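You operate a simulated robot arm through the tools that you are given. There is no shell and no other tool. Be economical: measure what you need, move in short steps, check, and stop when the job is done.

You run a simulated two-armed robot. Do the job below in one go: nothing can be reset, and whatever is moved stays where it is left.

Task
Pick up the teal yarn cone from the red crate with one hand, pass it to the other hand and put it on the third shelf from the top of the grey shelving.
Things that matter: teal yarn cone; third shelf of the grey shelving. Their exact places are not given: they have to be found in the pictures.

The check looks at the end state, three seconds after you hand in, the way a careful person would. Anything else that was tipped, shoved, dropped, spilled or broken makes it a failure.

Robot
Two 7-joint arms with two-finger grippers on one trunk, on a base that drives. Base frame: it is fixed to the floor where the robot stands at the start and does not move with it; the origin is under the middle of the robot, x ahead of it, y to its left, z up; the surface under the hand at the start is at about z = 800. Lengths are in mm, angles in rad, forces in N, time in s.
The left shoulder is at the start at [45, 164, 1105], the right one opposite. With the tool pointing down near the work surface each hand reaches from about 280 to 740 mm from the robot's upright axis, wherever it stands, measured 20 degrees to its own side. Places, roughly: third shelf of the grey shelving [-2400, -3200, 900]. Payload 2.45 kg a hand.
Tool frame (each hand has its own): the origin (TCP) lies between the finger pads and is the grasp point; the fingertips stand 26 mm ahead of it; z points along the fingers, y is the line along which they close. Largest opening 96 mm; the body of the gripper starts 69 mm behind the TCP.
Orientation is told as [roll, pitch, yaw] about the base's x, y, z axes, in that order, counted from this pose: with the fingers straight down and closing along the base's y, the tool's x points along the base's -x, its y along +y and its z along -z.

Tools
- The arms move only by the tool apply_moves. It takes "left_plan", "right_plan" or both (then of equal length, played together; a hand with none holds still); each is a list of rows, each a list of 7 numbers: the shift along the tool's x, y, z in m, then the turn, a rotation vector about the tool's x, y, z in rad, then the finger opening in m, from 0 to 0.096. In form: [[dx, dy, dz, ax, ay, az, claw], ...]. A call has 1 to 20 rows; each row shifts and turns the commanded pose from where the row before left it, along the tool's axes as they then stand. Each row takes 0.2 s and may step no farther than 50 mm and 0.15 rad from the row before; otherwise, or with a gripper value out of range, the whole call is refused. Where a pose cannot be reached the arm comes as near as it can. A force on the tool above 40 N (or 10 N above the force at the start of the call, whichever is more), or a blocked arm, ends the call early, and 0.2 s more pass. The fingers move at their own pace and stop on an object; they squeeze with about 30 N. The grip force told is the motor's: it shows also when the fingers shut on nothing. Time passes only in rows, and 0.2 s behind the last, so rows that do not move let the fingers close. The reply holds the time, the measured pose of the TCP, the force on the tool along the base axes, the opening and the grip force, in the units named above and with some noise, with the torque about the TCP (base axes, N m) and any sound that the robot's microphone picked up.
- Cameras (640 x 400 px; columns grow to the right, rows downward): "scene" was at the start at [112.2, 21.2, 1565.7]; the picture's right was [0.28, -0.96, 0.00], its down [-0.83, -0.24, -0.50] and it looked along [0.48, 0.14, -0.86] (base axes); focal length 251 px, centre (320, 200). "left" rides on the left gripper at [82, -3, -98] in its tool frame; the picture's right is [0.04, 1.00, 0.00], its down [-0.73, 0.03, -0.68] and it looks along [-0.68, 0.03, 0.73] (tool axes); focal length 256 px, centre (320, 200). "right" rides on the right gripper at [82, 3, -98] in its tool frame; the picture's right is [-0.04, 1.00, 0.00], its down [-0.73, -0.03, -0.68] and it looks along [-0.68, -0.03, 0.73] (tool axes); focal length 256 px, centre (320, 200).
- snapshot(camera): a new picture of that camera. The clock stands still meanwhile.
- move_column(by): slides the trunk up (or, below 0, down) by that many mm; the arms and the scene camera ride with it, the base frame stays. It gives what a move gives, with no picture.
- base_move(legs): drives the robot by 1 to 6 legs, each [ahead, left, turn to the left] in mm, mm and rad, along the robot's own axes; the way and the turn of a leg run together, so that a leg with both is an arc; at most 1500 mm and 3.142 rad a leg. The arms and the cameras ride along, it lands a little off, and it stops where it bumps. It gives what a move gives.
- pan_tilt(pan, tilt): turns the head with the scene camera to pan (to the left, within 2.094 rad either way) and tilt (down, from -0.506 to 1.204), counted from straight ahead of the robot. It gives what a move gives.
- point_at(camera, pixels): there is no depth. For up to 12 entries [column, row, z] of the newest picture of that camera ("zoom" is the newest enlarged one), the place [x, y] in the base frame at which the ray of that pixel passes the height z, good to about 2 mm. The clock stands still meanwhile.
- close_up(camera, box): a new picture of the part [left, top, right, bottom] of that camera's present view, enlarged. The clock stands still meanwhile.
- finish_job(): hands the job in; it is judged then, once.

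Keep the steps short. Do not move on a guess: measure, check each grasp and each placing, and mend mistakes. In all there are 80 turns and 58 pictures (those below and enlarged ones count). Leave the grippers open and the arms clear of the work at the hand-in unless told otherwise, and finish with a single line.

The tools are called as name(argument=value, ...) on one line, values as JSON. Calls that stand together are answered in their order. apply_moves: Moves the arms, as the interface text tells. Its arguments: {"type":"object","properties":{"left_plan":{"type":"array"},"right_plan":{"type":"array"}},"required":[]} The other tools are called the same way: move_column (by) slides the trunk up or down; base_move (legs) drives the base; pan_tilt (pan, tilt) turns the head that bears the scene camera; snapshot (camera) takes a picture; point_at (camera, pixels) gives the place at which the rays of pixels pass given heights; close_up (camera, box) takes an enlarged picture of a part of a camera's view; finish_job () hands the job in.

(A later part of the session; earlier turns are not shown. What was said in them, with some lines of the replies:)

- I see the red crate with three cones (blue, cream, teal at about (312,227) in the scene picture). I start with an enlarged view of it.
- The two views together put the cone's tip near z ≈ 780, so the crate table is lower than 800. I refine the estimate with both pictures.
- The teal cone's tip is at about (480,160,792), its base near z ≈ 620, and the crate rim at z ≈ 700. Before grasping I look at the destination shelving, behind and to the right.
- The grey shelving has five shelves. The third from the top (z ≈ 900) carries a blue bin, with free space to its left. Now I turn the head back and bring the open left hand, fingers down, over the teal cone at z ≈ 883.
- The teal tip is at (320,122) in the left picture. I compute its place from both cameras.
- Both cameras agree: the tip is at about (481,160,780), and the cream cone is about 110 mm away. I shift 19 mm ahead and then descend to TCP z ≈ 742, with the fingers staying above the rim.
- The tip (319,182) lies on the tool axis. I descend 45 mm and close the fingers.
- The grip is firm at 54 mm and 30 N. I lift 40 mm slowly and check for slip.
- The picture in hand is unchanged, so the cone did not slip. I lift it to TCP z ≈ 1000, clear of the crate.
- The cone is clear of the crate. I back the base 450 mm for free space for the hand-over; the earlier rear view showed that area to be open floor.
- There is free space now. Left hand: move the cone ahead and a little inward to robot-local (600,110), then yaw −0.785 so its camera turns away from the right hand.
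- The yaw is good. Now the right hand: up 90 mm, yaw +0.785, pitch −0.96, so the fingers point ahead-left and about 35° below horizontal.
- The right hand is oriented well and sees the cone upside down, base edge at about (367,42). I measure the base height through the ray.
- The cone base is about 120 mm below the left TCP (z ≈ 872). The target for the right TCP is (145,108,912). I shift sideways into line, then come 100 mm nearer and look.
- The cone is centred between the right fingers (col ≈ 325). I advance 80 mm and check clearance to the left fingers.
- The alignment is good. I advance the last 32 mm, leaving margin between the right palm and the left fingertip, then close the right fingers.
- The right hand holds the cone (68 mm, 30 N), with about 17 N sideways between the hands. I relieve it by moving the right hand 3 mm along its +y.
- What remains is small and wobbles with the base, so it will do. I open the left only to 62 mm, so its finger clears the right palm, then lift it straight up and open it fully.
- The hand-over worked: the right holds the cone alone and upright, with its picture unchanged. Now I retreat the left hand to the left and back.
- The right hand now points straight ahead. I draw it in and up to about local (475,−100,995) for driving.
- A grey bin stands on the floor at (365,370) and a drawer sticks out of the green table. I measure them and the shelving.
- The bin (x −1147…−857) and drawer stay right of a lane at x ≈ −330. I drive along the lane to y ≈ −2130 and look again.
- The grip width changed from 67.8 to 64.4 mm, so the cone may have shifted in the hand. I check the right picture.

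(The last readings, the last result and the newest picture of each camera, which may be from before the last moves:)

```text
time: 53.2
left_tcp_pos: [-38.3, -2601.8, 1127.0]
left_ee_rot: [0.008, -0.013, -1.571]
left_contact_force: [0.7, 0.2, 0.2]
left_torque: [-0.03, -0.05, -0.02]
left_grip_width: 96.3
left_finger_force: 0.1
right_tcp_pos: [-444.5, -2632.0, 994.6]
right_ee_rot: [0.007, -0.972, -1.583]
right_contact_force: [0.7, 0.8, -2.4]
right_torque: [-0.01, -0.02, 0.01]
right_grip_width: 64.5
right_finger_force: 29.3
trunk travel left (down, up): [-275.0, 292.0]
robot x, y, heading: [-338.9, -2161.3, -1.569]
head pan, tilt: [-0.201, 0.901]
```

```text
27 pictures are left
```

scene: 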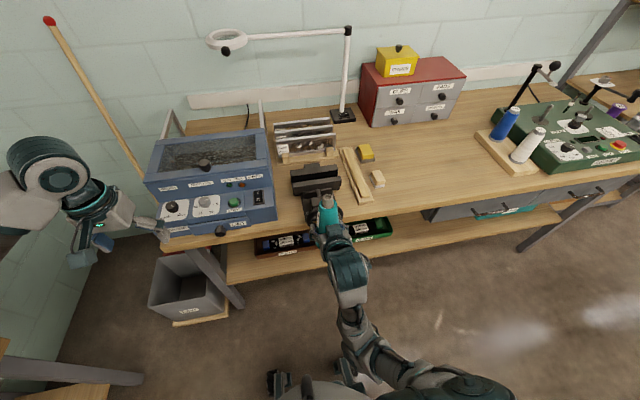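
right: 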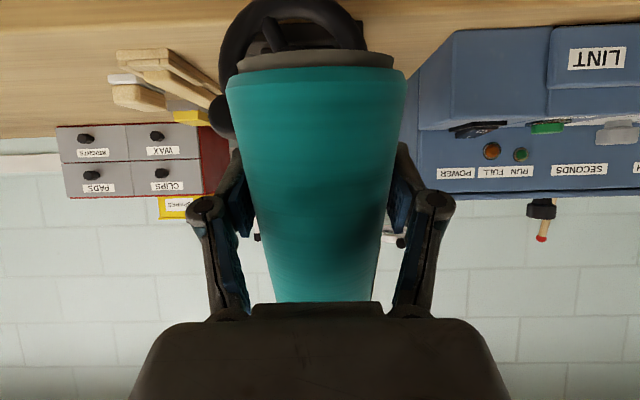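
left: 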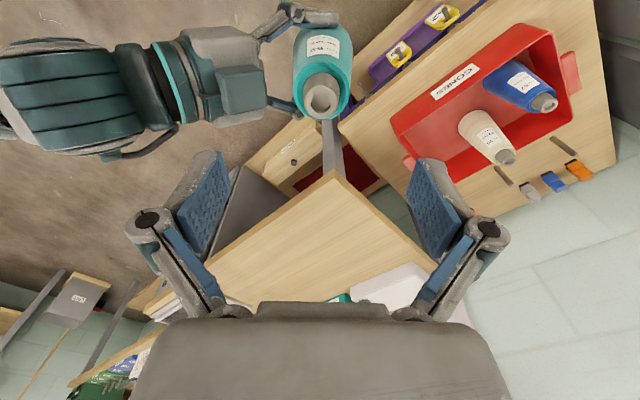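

The cone's base looks nearer to the palm than before, so it has probably pitched in the grip. I back off 120 mm and inspect, checking the bench too.

close_up(camera="scene", box=[260, 140, 420, 280])

point_at(camera="scene", pixels=[[315, 165, 900], [318, 190, 900], [300, 232, 850], [327, 195, 1080], [327, 195, 1060], [225, 240, 850]])

base_move(legs=[[-120, 0, 0]])

snapshot(camera="scene")

snapshot(camera="right")

```text
2.86 times, centred on (340, 210) of scene
```

zoom: 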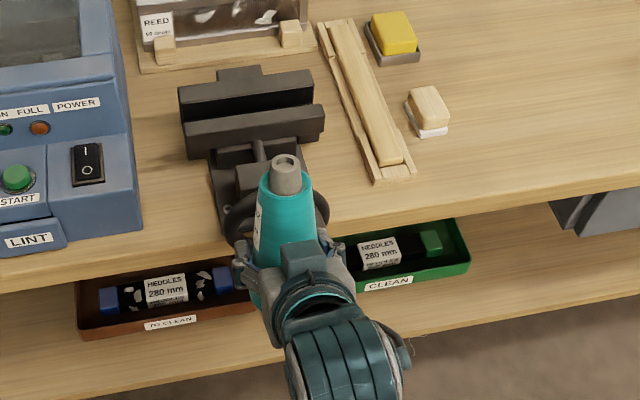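

```text
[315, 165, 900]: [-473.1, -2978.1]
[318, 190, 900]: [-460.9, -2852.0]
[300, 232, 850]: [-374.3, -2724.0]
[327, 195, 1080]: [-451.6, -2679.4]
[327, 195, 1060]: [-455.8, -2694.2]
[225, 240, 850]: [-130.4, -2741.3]
```

```text
time: 54.5
left_tcp_pos: [-35.5, -2480.7, 1126.2]
left_ee_rot: [0.004, -0.013, -1.572]
left_contact_force: [-0.6, 0.3, 0.8]
left_torque: [-0.01, 0.0, 0.0]
left_grip_width: 95.9
left_finger_force: 0.1
right_tcp_pos: [-442.3, -2510.6, 994.4]
right_ee_rot: [0.002, -0.972, -1.582]
right_contact_force: [-1.1, -0.6, -3.1]
right_torque: [0.03, -0.01, 0.02]
right_grip_width: 64.2
right_finger_force: 29.9
trunk travel left (down, up): [-275.0, 292.0]
robot x, y, heading: [-342.2, -2041.7, -1.57]
head pan, tilt: [-0.201, 0.901]
```

```text
25 pictures are left
```

scene: 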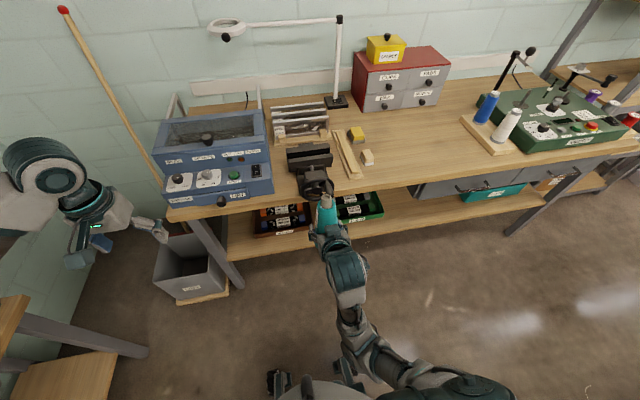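

```text
24 pictures are left
```

right: 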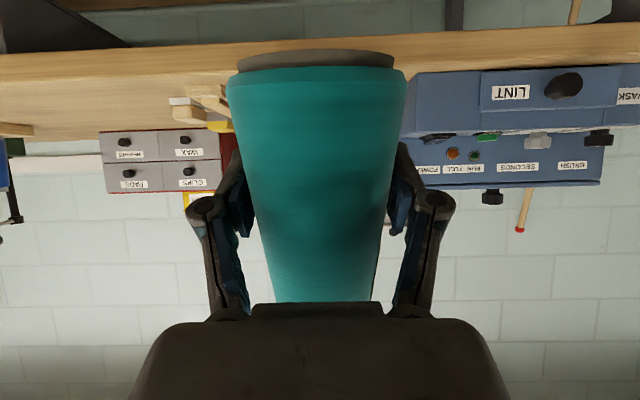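

The vise stands as it was and nothing on the bench moved. To measure the cone's tilt I turn the left hand to look sideways at it (yaw −1.57).

apply_moves(left_plan=[[0, 0, 0, 0, 0, 0.131, 0.096], [0, 0, 0, 0, 0, 0.131, 0.096], [0, 0, 0, 0, 0, 0.131, 0.096], [0, 0, 0, 0, 0, 0.131, 0.096], [0, 0, 0, 0, 0, 0.131, 0.096], [0, 0, 0, 0, 0, 0.131, 0.096], [0, 0, 0, 0, 0, 0.131, 0.096], [0, 0, 0, 0, 0, 0.131, 0.096], [0, 0, 0, 0, 0, 0.131, 0.096], [0, 0, 0, 0, 0, 0.131, 0.096], [0, 0, 0, 0, 0, 0.131, 0.096], [0, 0, 0, 0, 0, 0.131, 0.096], [0, 0, 0, 0, 0, 0, 0.096]])

snapshot(camera="left")

```text
time: 57.3
left_tcp_pos: [-36.1, -2478.0, 1127.7]
left_ee_rot: [0.016, 0.007, 3.137]
left_contact_force: [0.9, 0.7, 0.2]
left_torque: [-0.02, 0.0, 0.0]
left_grip_width: 96.0
left_finger_force: 0.1
right_tcp_pos: [-441.0, -2508.5, 996.0]
right_ee_rot: [0.003, -0.976, -1.582]
right_contact_force: [0.7, 0.0, -3.0]
right_torque: [-0.01, -0.02, 0.0]
right_grip_width: 64.3
right_finger_force: 30.1
trunk travel left (down, up): [-275.0, 292.0]
robot x, y, heading: [-342.1, -2042.6, -1.565]
head pan, tilt: [-0.201, 0.901]
```

```text
23 pictures are left
```

left: 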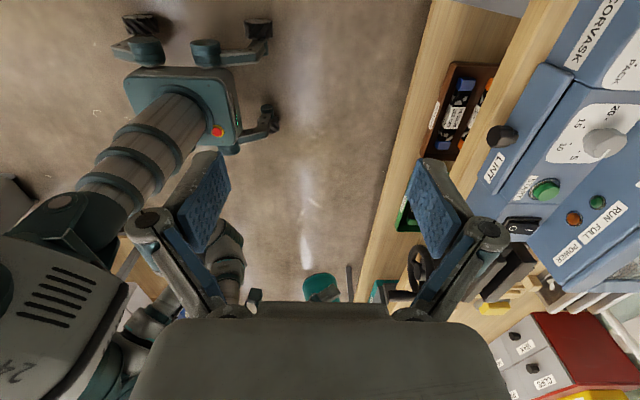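

The cone is hidden below the gripper body (its base shows at (322,288)). I pitch the left hand −0.55 to lift its view.

apply_moves(left_plan=[[0, 0, 0, 0, -0.137, 0, 0.096], [0, 0, 0, 0, -0.137, 0, 0.096], [0, 0, 0, 0, -0.137, 0, 0.096], [0, 0, 0, 0, -0.137, 0, 0.096], [0, 0, 0, 0, 0, 0, 0.096]])

close_up(camera="left", box=[200, 100, 440, 310])

```text
time: 58.5
left_tcp_pos: [-34.4, -2477.7, 1128.7]
left_ee_rot: [0.02, -0.544, 3.128]
left_contact_force: [0.4, 0.0, 0.1]
left_torque: [-0.03, -0.02, 0.0]
left_grip_width: 95.9
left_finger_force: 0.1
right_tcp_pos: [-441.5, -2507.4, 996.8]
right_ee_rot: [0.0, -0.977, -1.58]
right_contact_force: [-0.2, -0.2, -2.6]
right_torque: [0.01, -0.04, 0.02]
right_grip_width: 64.2
right_finger_force: 30.0
trunk travel left (down, up): [-275.0, 292.0]
robot x, y, heading: [-336.1, -2039.7, -1.571]
head pan, tilt: [-0.201, 0.901]
```

```text
1.90 times, centred on (320, 205) of left
```

zoom: 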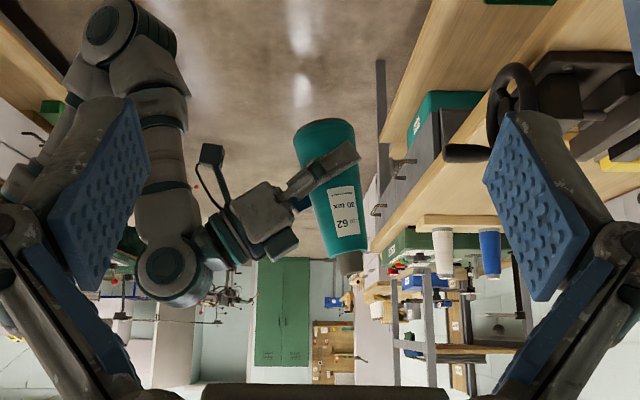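

A clear side view: base centre (325,128), tip (349,272), so the tip leans forward about 0.165 rad. I correct it with ay −0.165 on the right hand.

apply_moves(right_plan=[[0, 0, 0, 0, -0.055, 0, 0.03], [0, 0, 0, 0, -0.055, 0, 0.03], [0, 0, 0, 0, -0.055, 0, 0.03], [0, 0, 0, 0, 0, 0, 0.03]])

close_up(camera="left", box=[260, 140, 400, 250])

```text
time: 59.5
left_tcp_pos: [-34.0, -2479.1, 1127.2]
left_ee_rot: [0.018, -0.543, 3.127]
left_contact_force: [0.2, -0.3, 0.4]
left_torque: [-0.02, -0.03, 0.01]
left_grip_width: 95.9
left_finger_force: 0.0
right_tcp_pos: [-441.7, -2506.6, 995.6]
right_ee_rot: [0.003, -1.141, -1.582]
right_contact_force: [-0.3, 0.3, -2.8]
right_torque: [0.01, 0.01, 0.0]
right_grip_width: 64.3
right_finger_force: 30.0
trunk travel left (down, up): [-275.0, 292.0]
robot x, y, heading: [-339.0, -2040.9, -1.571]
head pan, tilt: [-0.201, 0.901]
```

```text
3.64 times, centred on (330, 195) of left
```

zoom: 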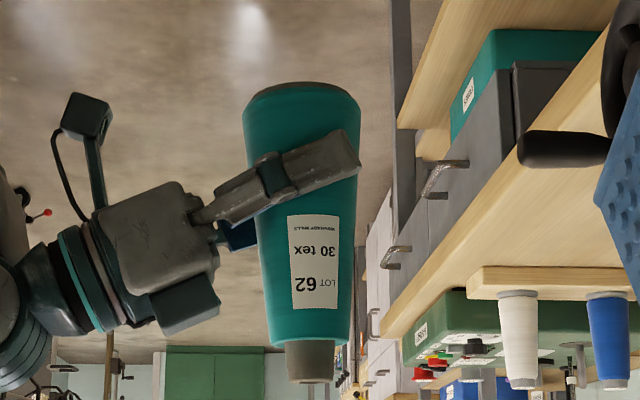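

Nearly upright now; about 0.02 rad remains, which I correct. I also draw the left hand back 140 mm, then strafe right along the aisle in two gentle legs.

apply_moves(left_plan=[[0, -0.035, 0, 0, 0, 0, 0.096], [0, -0.035, 0, 0, 0, 0, 0.096], [0, -0.035, 0, 0, 0, 0, 0.096], [0, -0.035, 0, 0, 0, 0, 0.096], [0, 0, 0, 0, 0, 0, 0.096]], right_plan=[[0, 0, 0, 0, -0.02, 0, 0.03], [0, 0, 0, 0, 0, 0, 0.03], [0, 0, 0, 0, 0, 0, 0.03], [0, 0, 0, 0, 0, 0, 0.03], [0, 0, 0, 0, 0, 0, 0.03]])

base_move(legs=[[0, -800, 0]])

snapshot(camera="right")

```text
time: 60.7
left_tcp_pos: [-32.6, -2336.2, 1125.0]
left_ee_rot: [0.016, -0.543, 3.129]
left_contact_force: [0.7, -0.4, 0.2]
left_torque: [0.03, 0.0, 0.0]
left_grip_width: 96.2
left_finger_force: 0.0
right_tcp_pos: [-440.6, -2509.6, 995.8]
right_ee_rot: [0.002, -1.159, -1.581]
right_contact_force: [0.5, -0.9, -3.0]
right_torque: [-0.02, -0.01, 0.05]
right_grip_width: 64.1
right_finger_force: 30.2
trunk travel left (down, up): [-275.0, 292.0]
robot x, y, heading: [-340.5, -2037.3, -1.568]
head pan, tilt: [-0.201, 0.901]
```

```text
time: 65.0
left_tcp_pos: [-833.0, -2339.7, 1125.6]
left_ee_rot: [0.017, -0.546, -3.123]
left_contact_force: [1.2, 0.1, -0.3]
left_torque: [-0.02, 0.02, -0.01]
left_grip_width: 95.9
left_finger_force: 0.0
right_tcp_pos: [-1236.9, -2524.0, 997.1]
right_ee_rot: [-0.003, -1.161, -1.544]
right_contact_force: [0.7, -0.2, -3.1]
right_torque: [0.02, 0.0, -0.01]
right_grip_width: 63.8
right_finger_force: 30.5
trunk travel left (down, up): [-275.0, 292.0]
robot x, y, heading: [-1151.2, -2055.4, -1.541]
head pan, tilt: [-0.201, 0.901]
```

```text
20 pictures are left
```

right: 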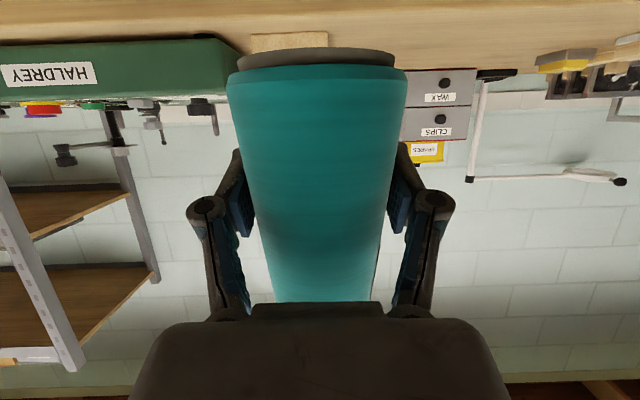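

The grip is stable. I strafe on another 880 mm, trimming the heading, then look at the shelving.

base_move(legs=[[0, -880, -0.03]])

pan_tilt(pan=-0.1, tilt=0.6)

snapshot(camera="scene")

```text
time: 69.7
left_tcp_pos: [-1728.0, -2359.1, 1125.6]
left_ee_rot: [0.018, -0.548, 3.115]
left_contact_force: [0.1, 0.8, 0.2]
left_torque: [0.01, 0.0, 0.0]
left_grip_width: 96.2
left_finger_force: 0.1
right_tcp_pos: [-2139.9, -2526.3, 998.3]
right_ee_rot: [-0.009, -1.163, -1.587]
right_contact_force: [0.3, -0.9, -2.5]
right_torque: [-0.01, -0.02, -0.03]
right_grip_width: 64.0
right_finger_force: 29.7
trunk travel left (down, up): [-275.0, 292.0]
robot x, y, heading: [-2034.8, -2062.9, -1.586]
head pan, tilt: [-0.201, 0.901]
```

```text
time: 70.5
left_tcp_pos: [-1730.6, -2356.9, 1127.1]
left_ee_rot: [0.021, -0.544, 3.119]
left_contact_force: [0.9, 0.0, -0.4]
left_torque: [-0.02, 0.01, 0.01]
left_grip_width: 96.0
left_finger_force: 0.0
right_tcp_pos: [-2142.5, -2524.5, 998.3]
right_ee_rot: [0.003, -1.164, -1.595]
right_contact_force: [0.0, -0.4, -3.1]
right_torque: [0.02, 0.02, -0.02]
right_grip_width: 63.7
right_finger_force: 30.1
trunk travel left (down, up): [-275.0, 292.0]
robot x, y, heading: [-2038.2, -2063.4, -1.585]
head pan, tilt: [-0.099, 0.6]
```

```text
19 pictures are left
```

scene: 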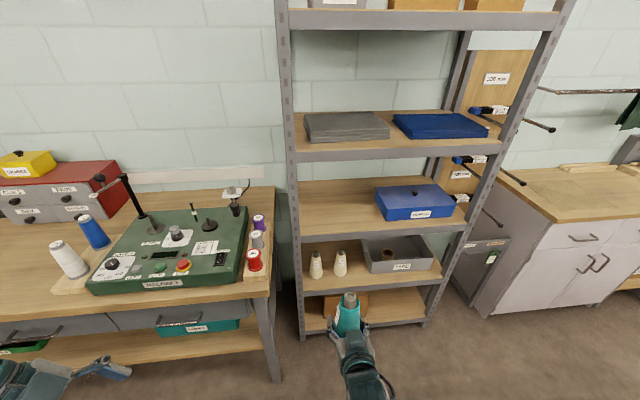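

The third shelf's front edge runs from (298,235) to (466,223), with free space left of the blue box. I measure heights using the post's foot.

point_at(camera="scene", pixels=[[303, 338, 0], [427, 323, 0], [298, 237, 880], [298, 237, 900], [298, 237, 920], [466, 225, 900], [378, 205, 900], [384, 220, 900], [452, 215, 900], [300, 182, 900], [390, 180, 900], [296, 158, 1250]])

close_up(camera="scene", box=[280, 100, 480, 250])

```text
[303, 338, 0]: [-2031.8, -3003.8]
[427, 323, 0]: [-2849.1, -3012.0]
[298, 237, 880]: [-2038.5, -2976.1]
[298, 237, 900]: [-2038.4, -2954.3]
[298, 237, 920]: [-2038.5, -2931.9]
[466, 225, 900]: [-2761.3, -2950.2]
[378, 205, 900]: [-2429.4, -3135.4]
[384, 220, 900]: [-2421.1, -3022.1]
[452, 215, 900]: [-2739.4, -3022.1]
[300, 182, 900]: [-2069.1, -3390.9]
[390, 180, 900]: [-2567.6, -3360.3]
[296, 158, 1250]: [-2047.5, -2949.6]
```

```text
2.67 times, centred on (380, 175) of scene
```

zoom: 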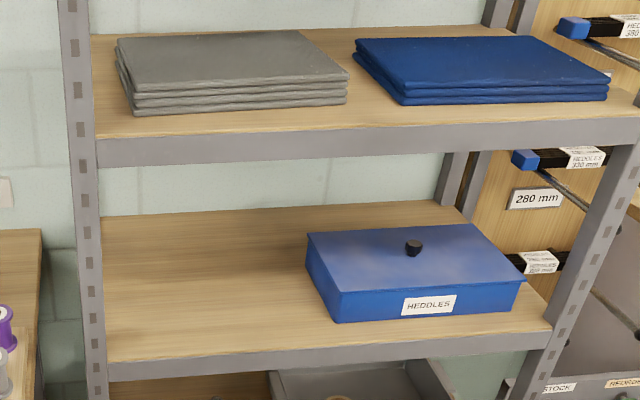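

The shelf surface is between z ≈ 865 and 900 with its edge at y ≈ −2955…−2990; the exact height will come by touch. The free space spans x −2070…−2420. I strafe 90 mm right and drive 370 mm ahead, with the cone base at ~953 above the shelf.

base_move(legs=[[0, -90, 0.014], [370, 0, 0]])

pan_tilt(pan=-0.15, tilt=0.85)

snapshot(camera="scene")

snapshot(camera="right")

```text
time: 73.6
left_tcp_pos: [-1815.8, -2720.1, 1126.3]
left_ee_rot: [0.024, -0.54, 3.13]
left_contact_force: [0.1, 0.6, 0.1]
left_torque: [-0.03, -0.07, 0.0]
left_grip_width: 95.9
left_finger_force: 0.1
right_tcp_pos: [-2225.6, -2894.1, 997.9]
right_ee_rot: [0.004, -1.165, -1.583]
right_contact_force: [-0.5, -0.3, -2.7]
right_torque: [-0.02, -0.01, 0.0]
right_grip_width: 63.8
right_finger_force: 30.1
trunk travel left (down, up): [-275.0, 292.0]
robot x, y, heading: [-2123.1, -2427.9, -1.565]
head pan, tilt: [-0.099, 0.6]
```

```text
time: 74.3
left_tcp_pos: [-1812.5, -2718.0, 1126.6]
left_ee_rot: [0.026, -0.536, 3.135]
left_contact_force: [0.7, 0.8, 0.0]
left_torque: [-0.08, 0.04, 0.08]
left_grip_width: 96.0
left_finger_force: 0.1
right_tcp_pos: [-2221.8, -2894.8, 998.1]
right_ee_rot: [0.004, -1.16, -1.58]
right_contact_force: [2.3, -1.4, -4.3]
right_torque: [-0.02, 0.07, -0.11]
right_grip_width: 64.0
right_finger_force: 30.3
trunk travel left (down, up): [-275.0, 292.0]
robot x, y, heading: [-2121.1, -2431.2, -1.569]
head pan, tilt: [-0.15, 0.85]
```

```text
17 pictures are left
```

scene: 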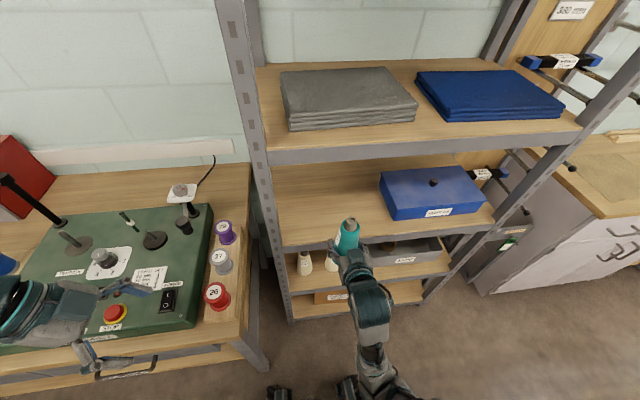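

```text
16 pictures are left
```

right: 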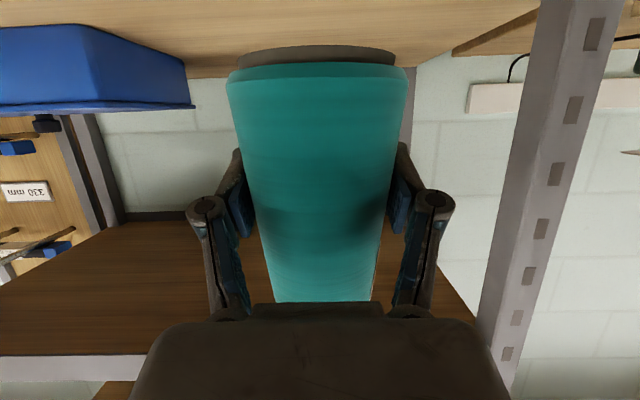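

I triangulate the shelf edge again from this nearer view.

point_at(camera="scene", pixels=[[283, 246, 850], [283, 246, 870], [283, 246, 890], [283, 246, 910], [494, 225, 890], [291, 320, 0], [386, 200, 890], [395, 220, 890], [280, 165, 890], [345, 222, 1120], [345, 222, 1100], [283, 237, 890]])

close_up(camera="scene", box=[255, 180, 415, 310])

```text
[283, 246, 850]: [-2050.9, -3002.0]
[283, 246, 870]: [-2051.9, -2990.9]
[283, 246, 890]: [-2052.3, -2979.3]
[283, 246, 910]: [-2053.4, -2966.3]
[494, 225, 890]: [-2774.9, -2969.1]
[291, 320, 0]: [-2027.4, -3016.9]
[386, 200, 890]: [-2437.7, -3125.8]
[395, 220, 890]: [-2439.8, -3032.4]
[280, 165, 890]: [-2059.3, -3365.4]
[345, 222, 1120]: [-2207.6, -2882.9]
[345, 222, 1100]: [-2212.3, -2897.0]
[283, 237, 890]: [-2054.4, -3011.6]
```

```text
3.08 times, centred on (335, 245) of scene
```

zoom: 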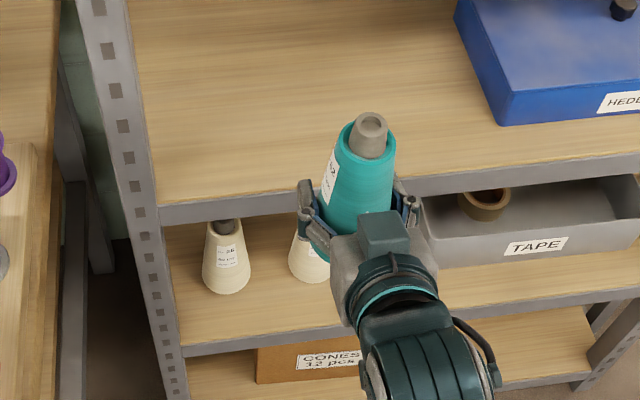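

The shelf surface is at z ≈ 865–875, its edge at y ≈ −2990. I reach 180 mm straight ahead at the same height.

apply_moves(right_plan=[[-0.0143, 0, 0.033, 0, 0, 0, 0.03], [-0.0143, 0, 0.033, 0, 0, 0, 0.03], [-0.0143, 0, 0.033, 0, 0, 0, 0.03], [-0.0143, 0, 0.033, 0, 0, 0, 0.03], [-0.0143, 0, 0.033, 0, 0, 0, 0.03], [0, 0, 0, 0, 0, 0, 0.03], [0, 0, 0, 0, 0, 0, 0.03]])

close_up(camera="scene", box=[255, 150, 415, 280])

snapshot(camera="left")

```text
time: 75.9
left_tcp_pos: [-1807.6, -2717.5, 1126.2]
left_ee_rot: [0.026, -0.542, 3.137]
left_contact_force: [1.3, -0.2, 0.1]
left_torque: [-0.01, 0.14, 0.01]
left_grip_width: 96.0
left_finger_force: 0.0
right_tcp_pos: [-2216.2, -3075.8, 1002.6]
right_ee_rot: [0.005, -1.168, -1.58]
right_contact_force: [2.5, -0.4, -2.8]
right_torque: [-0.04, 0.07, -0.11]
right_grip_width: 63.8
right_finger_force: 29.9
trunk travel left (down, up): [-275.0, 292.0]
robot x, y, heading: [-2116.4, -2431.0, -1.565]
head pan, tilt: [-0.15, 0.85]
```

```text
3.08 times, centred on (335, 215) of scene
```

zoom: 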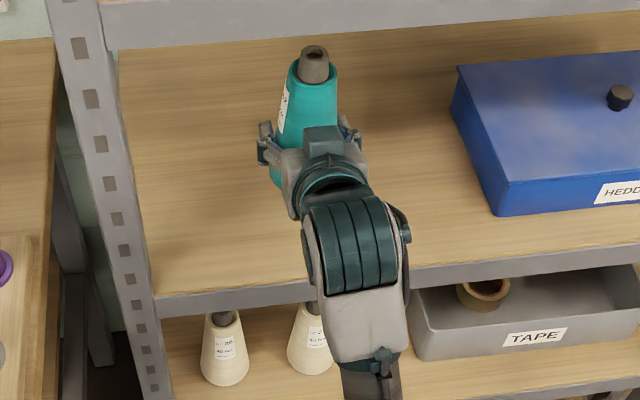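

```text
13 pictures are left
```

left: 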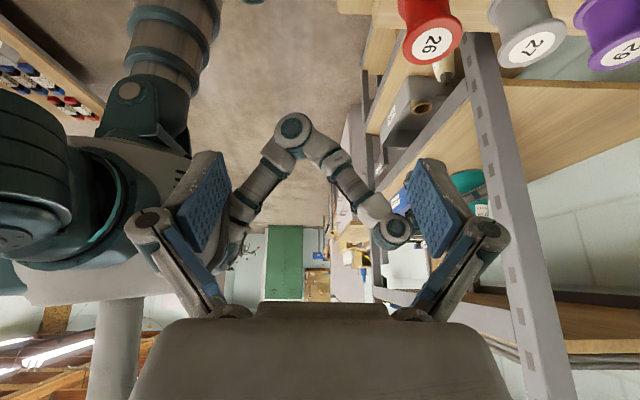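

The cone is over the shelf and clear of the box and post. I lower 45 mm now.

apply_moves(right_plan=[[0.0138, 0, 0.006, 0, 0, 0, 0.03], [0.0138, 0, 0.006, 0, 0, 0, 0.03], [0.0138, 0, 0.006, 0, 0, 0, 0.03], [0, 0, 0, 0, 0, 0, 0.03]])

close_up(camera="scene", box=[255, 150, 415, 280])

snapshot(camera="right")

```text
time: 76.9
left_tcp_pos: [-1822.9, -2716.2, 1128.3]
left_ee_rot: [0.028, -0.531, 3.131]
left_contact_force: [0.4, 0.4, 0.6]
left_torque: [-0.03, 0.01, 0.04]
left_grip_width: 96.1
left_finger_force: 0.1
right_tcp_pos: [-2233.0, -3075.0, 954.1]
right_ee_rot: [0.029, -1.168, -1.604]
right_contact_force: [0.8, -0.3, -2.9]
right_torque: [0.02, 0.0, -0.08]
right_grip_width: 63.8
right_finger_force: 29.9
trunk travel left (down, up): [-275.0, 292.0]
robot x, y, heading: [-2118.8, -2432.7, -1.562]
head pan, tilt: [-0.15, 0.85]
```

```text
3.08 times, centred on (335, 215) of scene
```

zoom: 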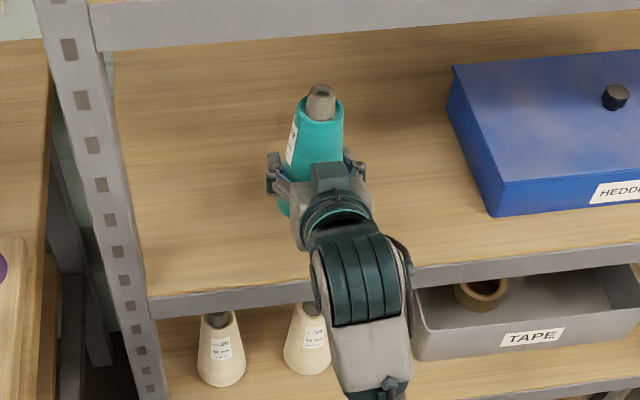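

```text
11 pictures are left
```

right: 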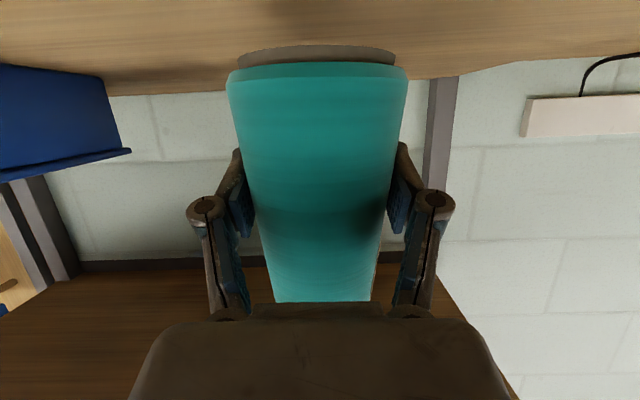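

Still about 30 mm to go. I lower in 5 mm rows, watching the force.

apply_moves(right_plan=[[0.0046, 0, 0.002, 0, 0, 0, 0.03], [0.0046, 0, 0.002, 0, 0, 0, 0.03], [0.0046, 0, 0.002, 0, 0, 0, 0.03], [0.0046, 0, 0.002, 0, 0, 0, 0.03], [0, 0, 0, 0, 0, 0, 0.03], [0, 0, 0, 0, 0, 0, 0.03]])

```text
time: 78.3
left_tcp_pos: [-1832.7, -2716.9, 1132.8]
left_ee_rot: [0.029, -0.521, 3.13]
left_contact_force: [-0.2, 0.0, 0.5]
left_torque: [-0.04, 0.01, 0.02]
left_grip_width: 95.8
left_finger_force: 0.0
right_tcp_pos: [-2240.5, -3072.0, 935.4]
right_ee_rot: [0.044, -1.17, -1.621]
right_contact_force: [-5.2, 0.4, 9.7]
right_torque: [0.01, 0.7, 0.03]
right_grip_width: 64.0
right_finger_force: 29.8
trunk travel left (down, up): [-275.0, 292.0]
robot x, y, heading: [-2124.0, -2432.1, -1.564]
head pan, tilt: [-0.15, 0.85]
```

A contact of about 12 N, but the body also leans a little (left hand shifted, roll 0.04). I check what is touching with the left and scene cameras.

snapshot(camera="left")

close_up(camera="scene", box=[235, 150, 455, 320])

```text
10 pictures are left
```

left: 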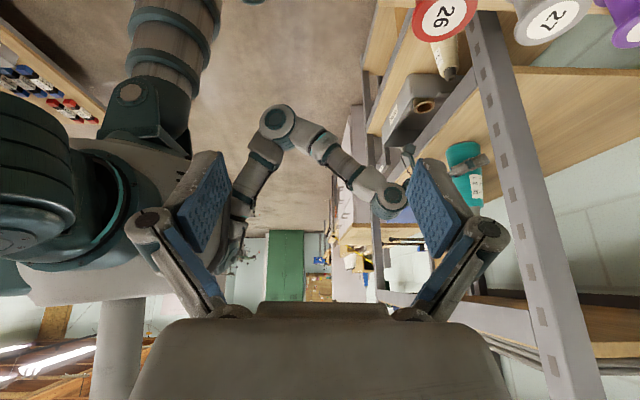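

```text
2.35 times, centred on (345, 235) of scene
```

zoom: 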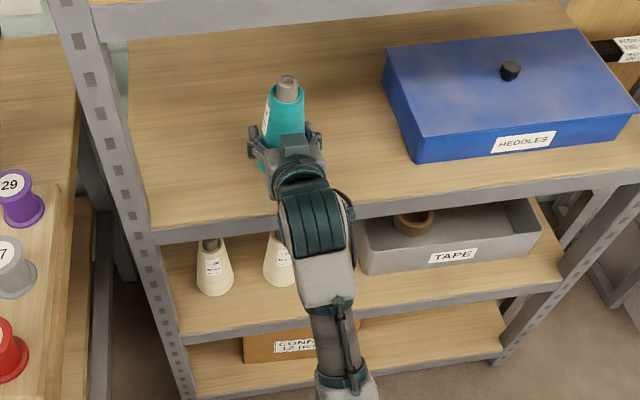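

The cone base looks close to the board. The body may just be swaying, so I hold still for 1.6 s and read again, with a close look.

apply_moves(right_plan=[[0, 0, 0, 0, 0, 0, 0.03], [0, 0, 0, 0, 0, 0, 0.03], [0, 0, 0, 0, 0, 0, 0.03], [0, 0, 0, 0, 0, 0, 0.03], [0, 0, 0, 0, 0, 0, 0.03], [0, 0, 0, 0, 0, 0, 0.03], [0, 0, 0, 0, 0, 0, 0.03], [0, 0, 0, 0, 0, 0, 0.03]])

close_up(camera="left", box=[370, 90, 530, 240])

```text
time: 80.1
left_tcp_pos: [-1834.5, -2715.0, 1132.1]
left_ee_rot: [0.029, -0.521, 3.13]
left_contact_force: [-0.2, 0.3, -0.3]
left_torque: [0.03, 0.0, -0.04]
left_grip_width: 95.8
left_finger_force: 0.1
right_tcp_pos: [-2240.6, -3072.3, 935.3]
right_ee_rot: [0.049, -1.168, -1.622]
right_contact_force: [-4.8, -0.2, 18.6]
right_torque: [-0.02, 1.01, 0.03]
right_grip_width: 63.8
right_finger_force: 30.1
trunk travel left (down, up): [-275.0, 292.0]
robot x, y, heading: [-2124.5, -2432.0, -1.565]
head pan, tilt: [-0.15, 0.85]
```

```text
2.67 times, centred on (450, 165) of left
```

zoom: 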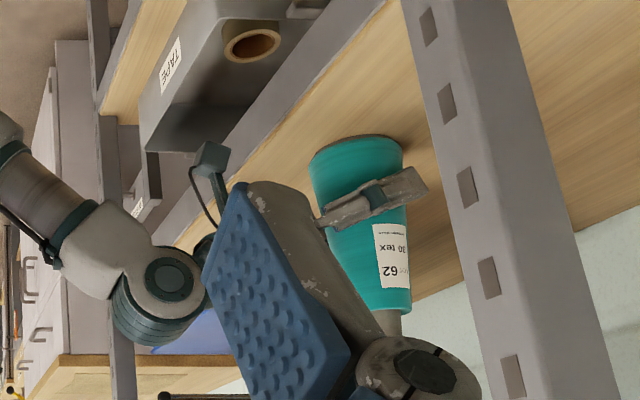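

The cone base rests on the board (contact shadow visible, 18 N upward; sideways tilt only ~1°). I ease up 1.5 mm to reduce the press before releasing.

apply_moves(right_plan=[[-0.0014, 0, -0.0006, 0, 0, 0, 0.03], [0, 0, 0, 0, 0, 0, 0.03], [0, 0, 0, 0, 0, 0, 0.03]])

```text
time: 80.9
left_tcp_pos: [-1833.3, -2716.9, 1131.4]
left_ee_rot: [0.03, -0.523, 3.128]
left_contact_force: [-0.2, 0.1, 0.8]
left_torque: [-0.05, -0.02, 0.04]
left_grip_width: 95.8
left_finger_force: 0.1
right_tcp_pos: [-2243.4, -3071.6, 934.9]
right_ee_rot: [0.05, -1.167, -1.623]
right_contact_force: [-1.1, 0.6, 8.9]
right_torque: [-0.01, 0.38, -0.03]
right_grip_width: 63.8
right_finger_force: 30.0
trunk travel left (down, up): [-275.0, 292.0]
robot x, y, heading: [-2124.2, -2432.2, -1.568]
head pan, tilt: [-0.15, 0.85]
```

The load is light now. I open the right fingers slowly and check.

apply_moves(right_plan=[[0, 0, 0, 0, 0, 0, 0.066], [0, 0, 0, 0, 0, 0, 0.07], [0, 0, 0, 0, 0, 0, 0.08], [0, 0, 0, 0, 0, 0, 0.09], [0, 0, 0, 0, 0, 0, 0.096], [0, 0, 0, 0, 0, 0, 0.096]])

snapshot(camera="right")

```text
time: 82.3
left_tcp_pos: [-1833.1, -2717.6, 1133.0]
left_ee_rot: [0.029, -0.524, 3.131]
left_contact_force: [0.2, 0.2, -0.6]
left_torque: [0.01, -0.03, 0.0]
left_grip_width: 96.1
left_finger_force: 0.0
right_tcp_pos: [-2241.5, -3072.4, 935.4]
right_ee_rot: [0.049, -1.165, -1.623]
right_contact_force: [-0.4, 0.1, -0.2]
right_torque: [-0.02, 0.01, 0.02]
right_grip_width: 96.1
right_finger_force: 0.2
trunk travel left (down, up): [-275.0, 292.0]
robot x, y, heading: [-2120.9, -2432.4, -1.569]
head pan, tilt: [-0.15, 0.85]
```

```text
7 pictures are left
```

right: 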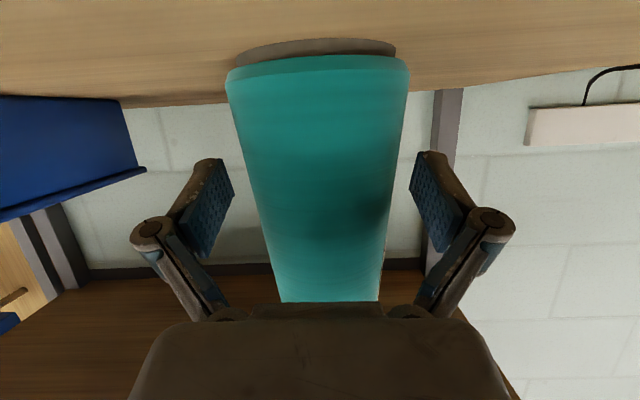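

The cone stands free between the open fingers. I retreat straight back 180 mm horizontally.

apply_moves(right_plan=[[0.004, 0, -0.0092, 0, 0, 0, 0.096], [0.0079, 0, -0.0184, 0, 0, 0, 0.096], [0.0119, 0, -0.0275, 0, 0, 0, 0.096], [0.0119, 0, -0.0275, 0, 0, 0, 0.096], [0.0119, 0, -0.0275, 0, 0, 0, 0.096], [0.0119, 0, -0.0275, 0, 0, 0, 0.096], [0.0119, 0, -0.0275, 0, 0, 0, 0.096], [0, 0, 0, 0, 0, 0, 0.096]])

close_up(camera="scene", box=[235, 130, 455, 300])

snapshot(camera="right")

```text
time: 84.1
left_tcp_pos: [-1833.9, -2717.4, 1132.4]
left_ee_rot: [0.025, -0.523, 3.131]
left_contact_force: [0.6, -0.6, -0.4]
left_torque: [-0.01, -0.01, -0.02]
left_grip_width: 96.5
left_finger_force: 0.0
right_tcp_pos: [-2240.2, -2892.7, 935.6]
right_ee_rot: [0.047, -1.166, -1.62]
right_contact_force: [0.9, -0.6, 0.0]
right_torque: [0.01, 0.0, 0.0]
right_grip_width: 96.1
right_finger_force: 0.0
trunk travel left (down, up): [-275.0, 292.0]
robot x, y, heading: [-2124.3, -2432.8, -1.569]
head pan, tilt: [-0.15, 0.85]
```

```text
2.35 times, centred on (345, 215) of scene
```

zoom: 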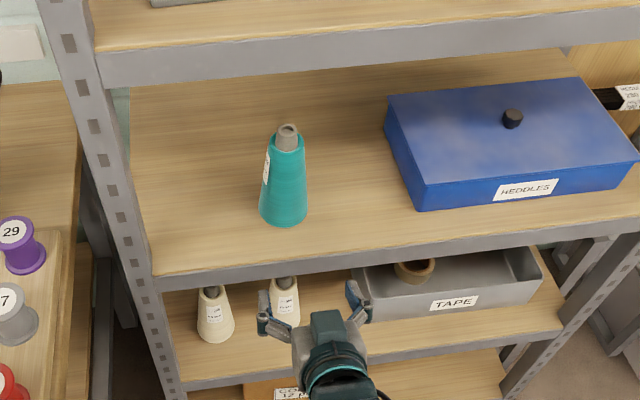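

```text
5 pictures are left
```

right: 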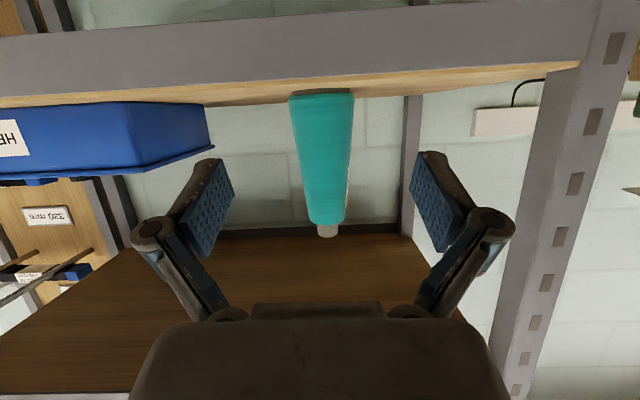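

The teal cone stands upright on the third shelf, and the neighbours are undisturbed. I back the base 300 mm so both arms are clear, then take a last look.

base_move(legs=[[-300, 0, 0]])

pan_tilt(pan=0, tilt=0.6)

snapshot(camera="scene")

```text
time: 86.2
left_tcp_pos: [-1835.2, -2411.8, 1133.3]
left_ee_rot: [0.026, -0.524, 3.122]
left_contact_force: [-0.6, 0.6, 0.5]
left_torque: [-0.01, 0.03, -0.01]
left_grip_width: 96.0
left_finger_force: 0.0
right_tcp_pos: [-2242.4, -2583.8, 936.2]
right_ee_rot: [0.049, -1.168, -1.631]
right_contact_force: [0.7, -1.2, 0.4]
right_torque: [-0.05, 0.0, -0.01]
right_grip_width: 96.3
right_finger_force: 0.1
trunk travel left (down, up): [-275.0, 292.0]
robot x, y, heading: [-2124.9, -2125.2, -1.571]
head pan, tilt: [-0.15, 0.85]
```

```text
time: 87.0
left_tcp_pos: [-1838.5, -2409.9, 1133.0]
left_ee_rot: [0.029, -0.521, 3.124]
left_contact_force: [-0.1, -0.6, -0.3]
left_torque: [-0.02, 0.0, -0.03]
left_grip_width: 95.9
left_finger_force: 0.0
right_tcp_pos: [-2244.5, -2583.7, 936.7]
right_ee_rot: [0.054, -1.168, -1.632]
right_contact_force: [-0.2, -0.4, -0.1]
right_torque: [-0.03, 0.01, 0.03]
right_grip_width: 95.8
right_finger_force: 0.0
trunk travel left (down, up): [-275.0, 292.0]
robot x, y, heading: [-2126.1, -2122.9, -1.574]
head pan, tilt: [0.0, 0.6]
```

```text
4 pictures are left
```

scene: 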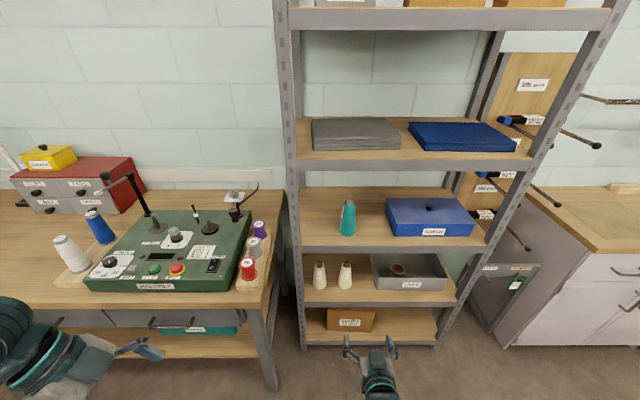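

The cone stands upright at (347,217) on the third shelf. Both hands are open and clear and nothing else has moved, so I hand in.

finish_job()

```text
The job is handed in.
```

The teal yarn cone was picked with the left hand, passed to the right, and now stands upright on the third shelf of the grey shelving; on the way it shifted in the grip, probably touching the bench vise, but nothing else looked moved.
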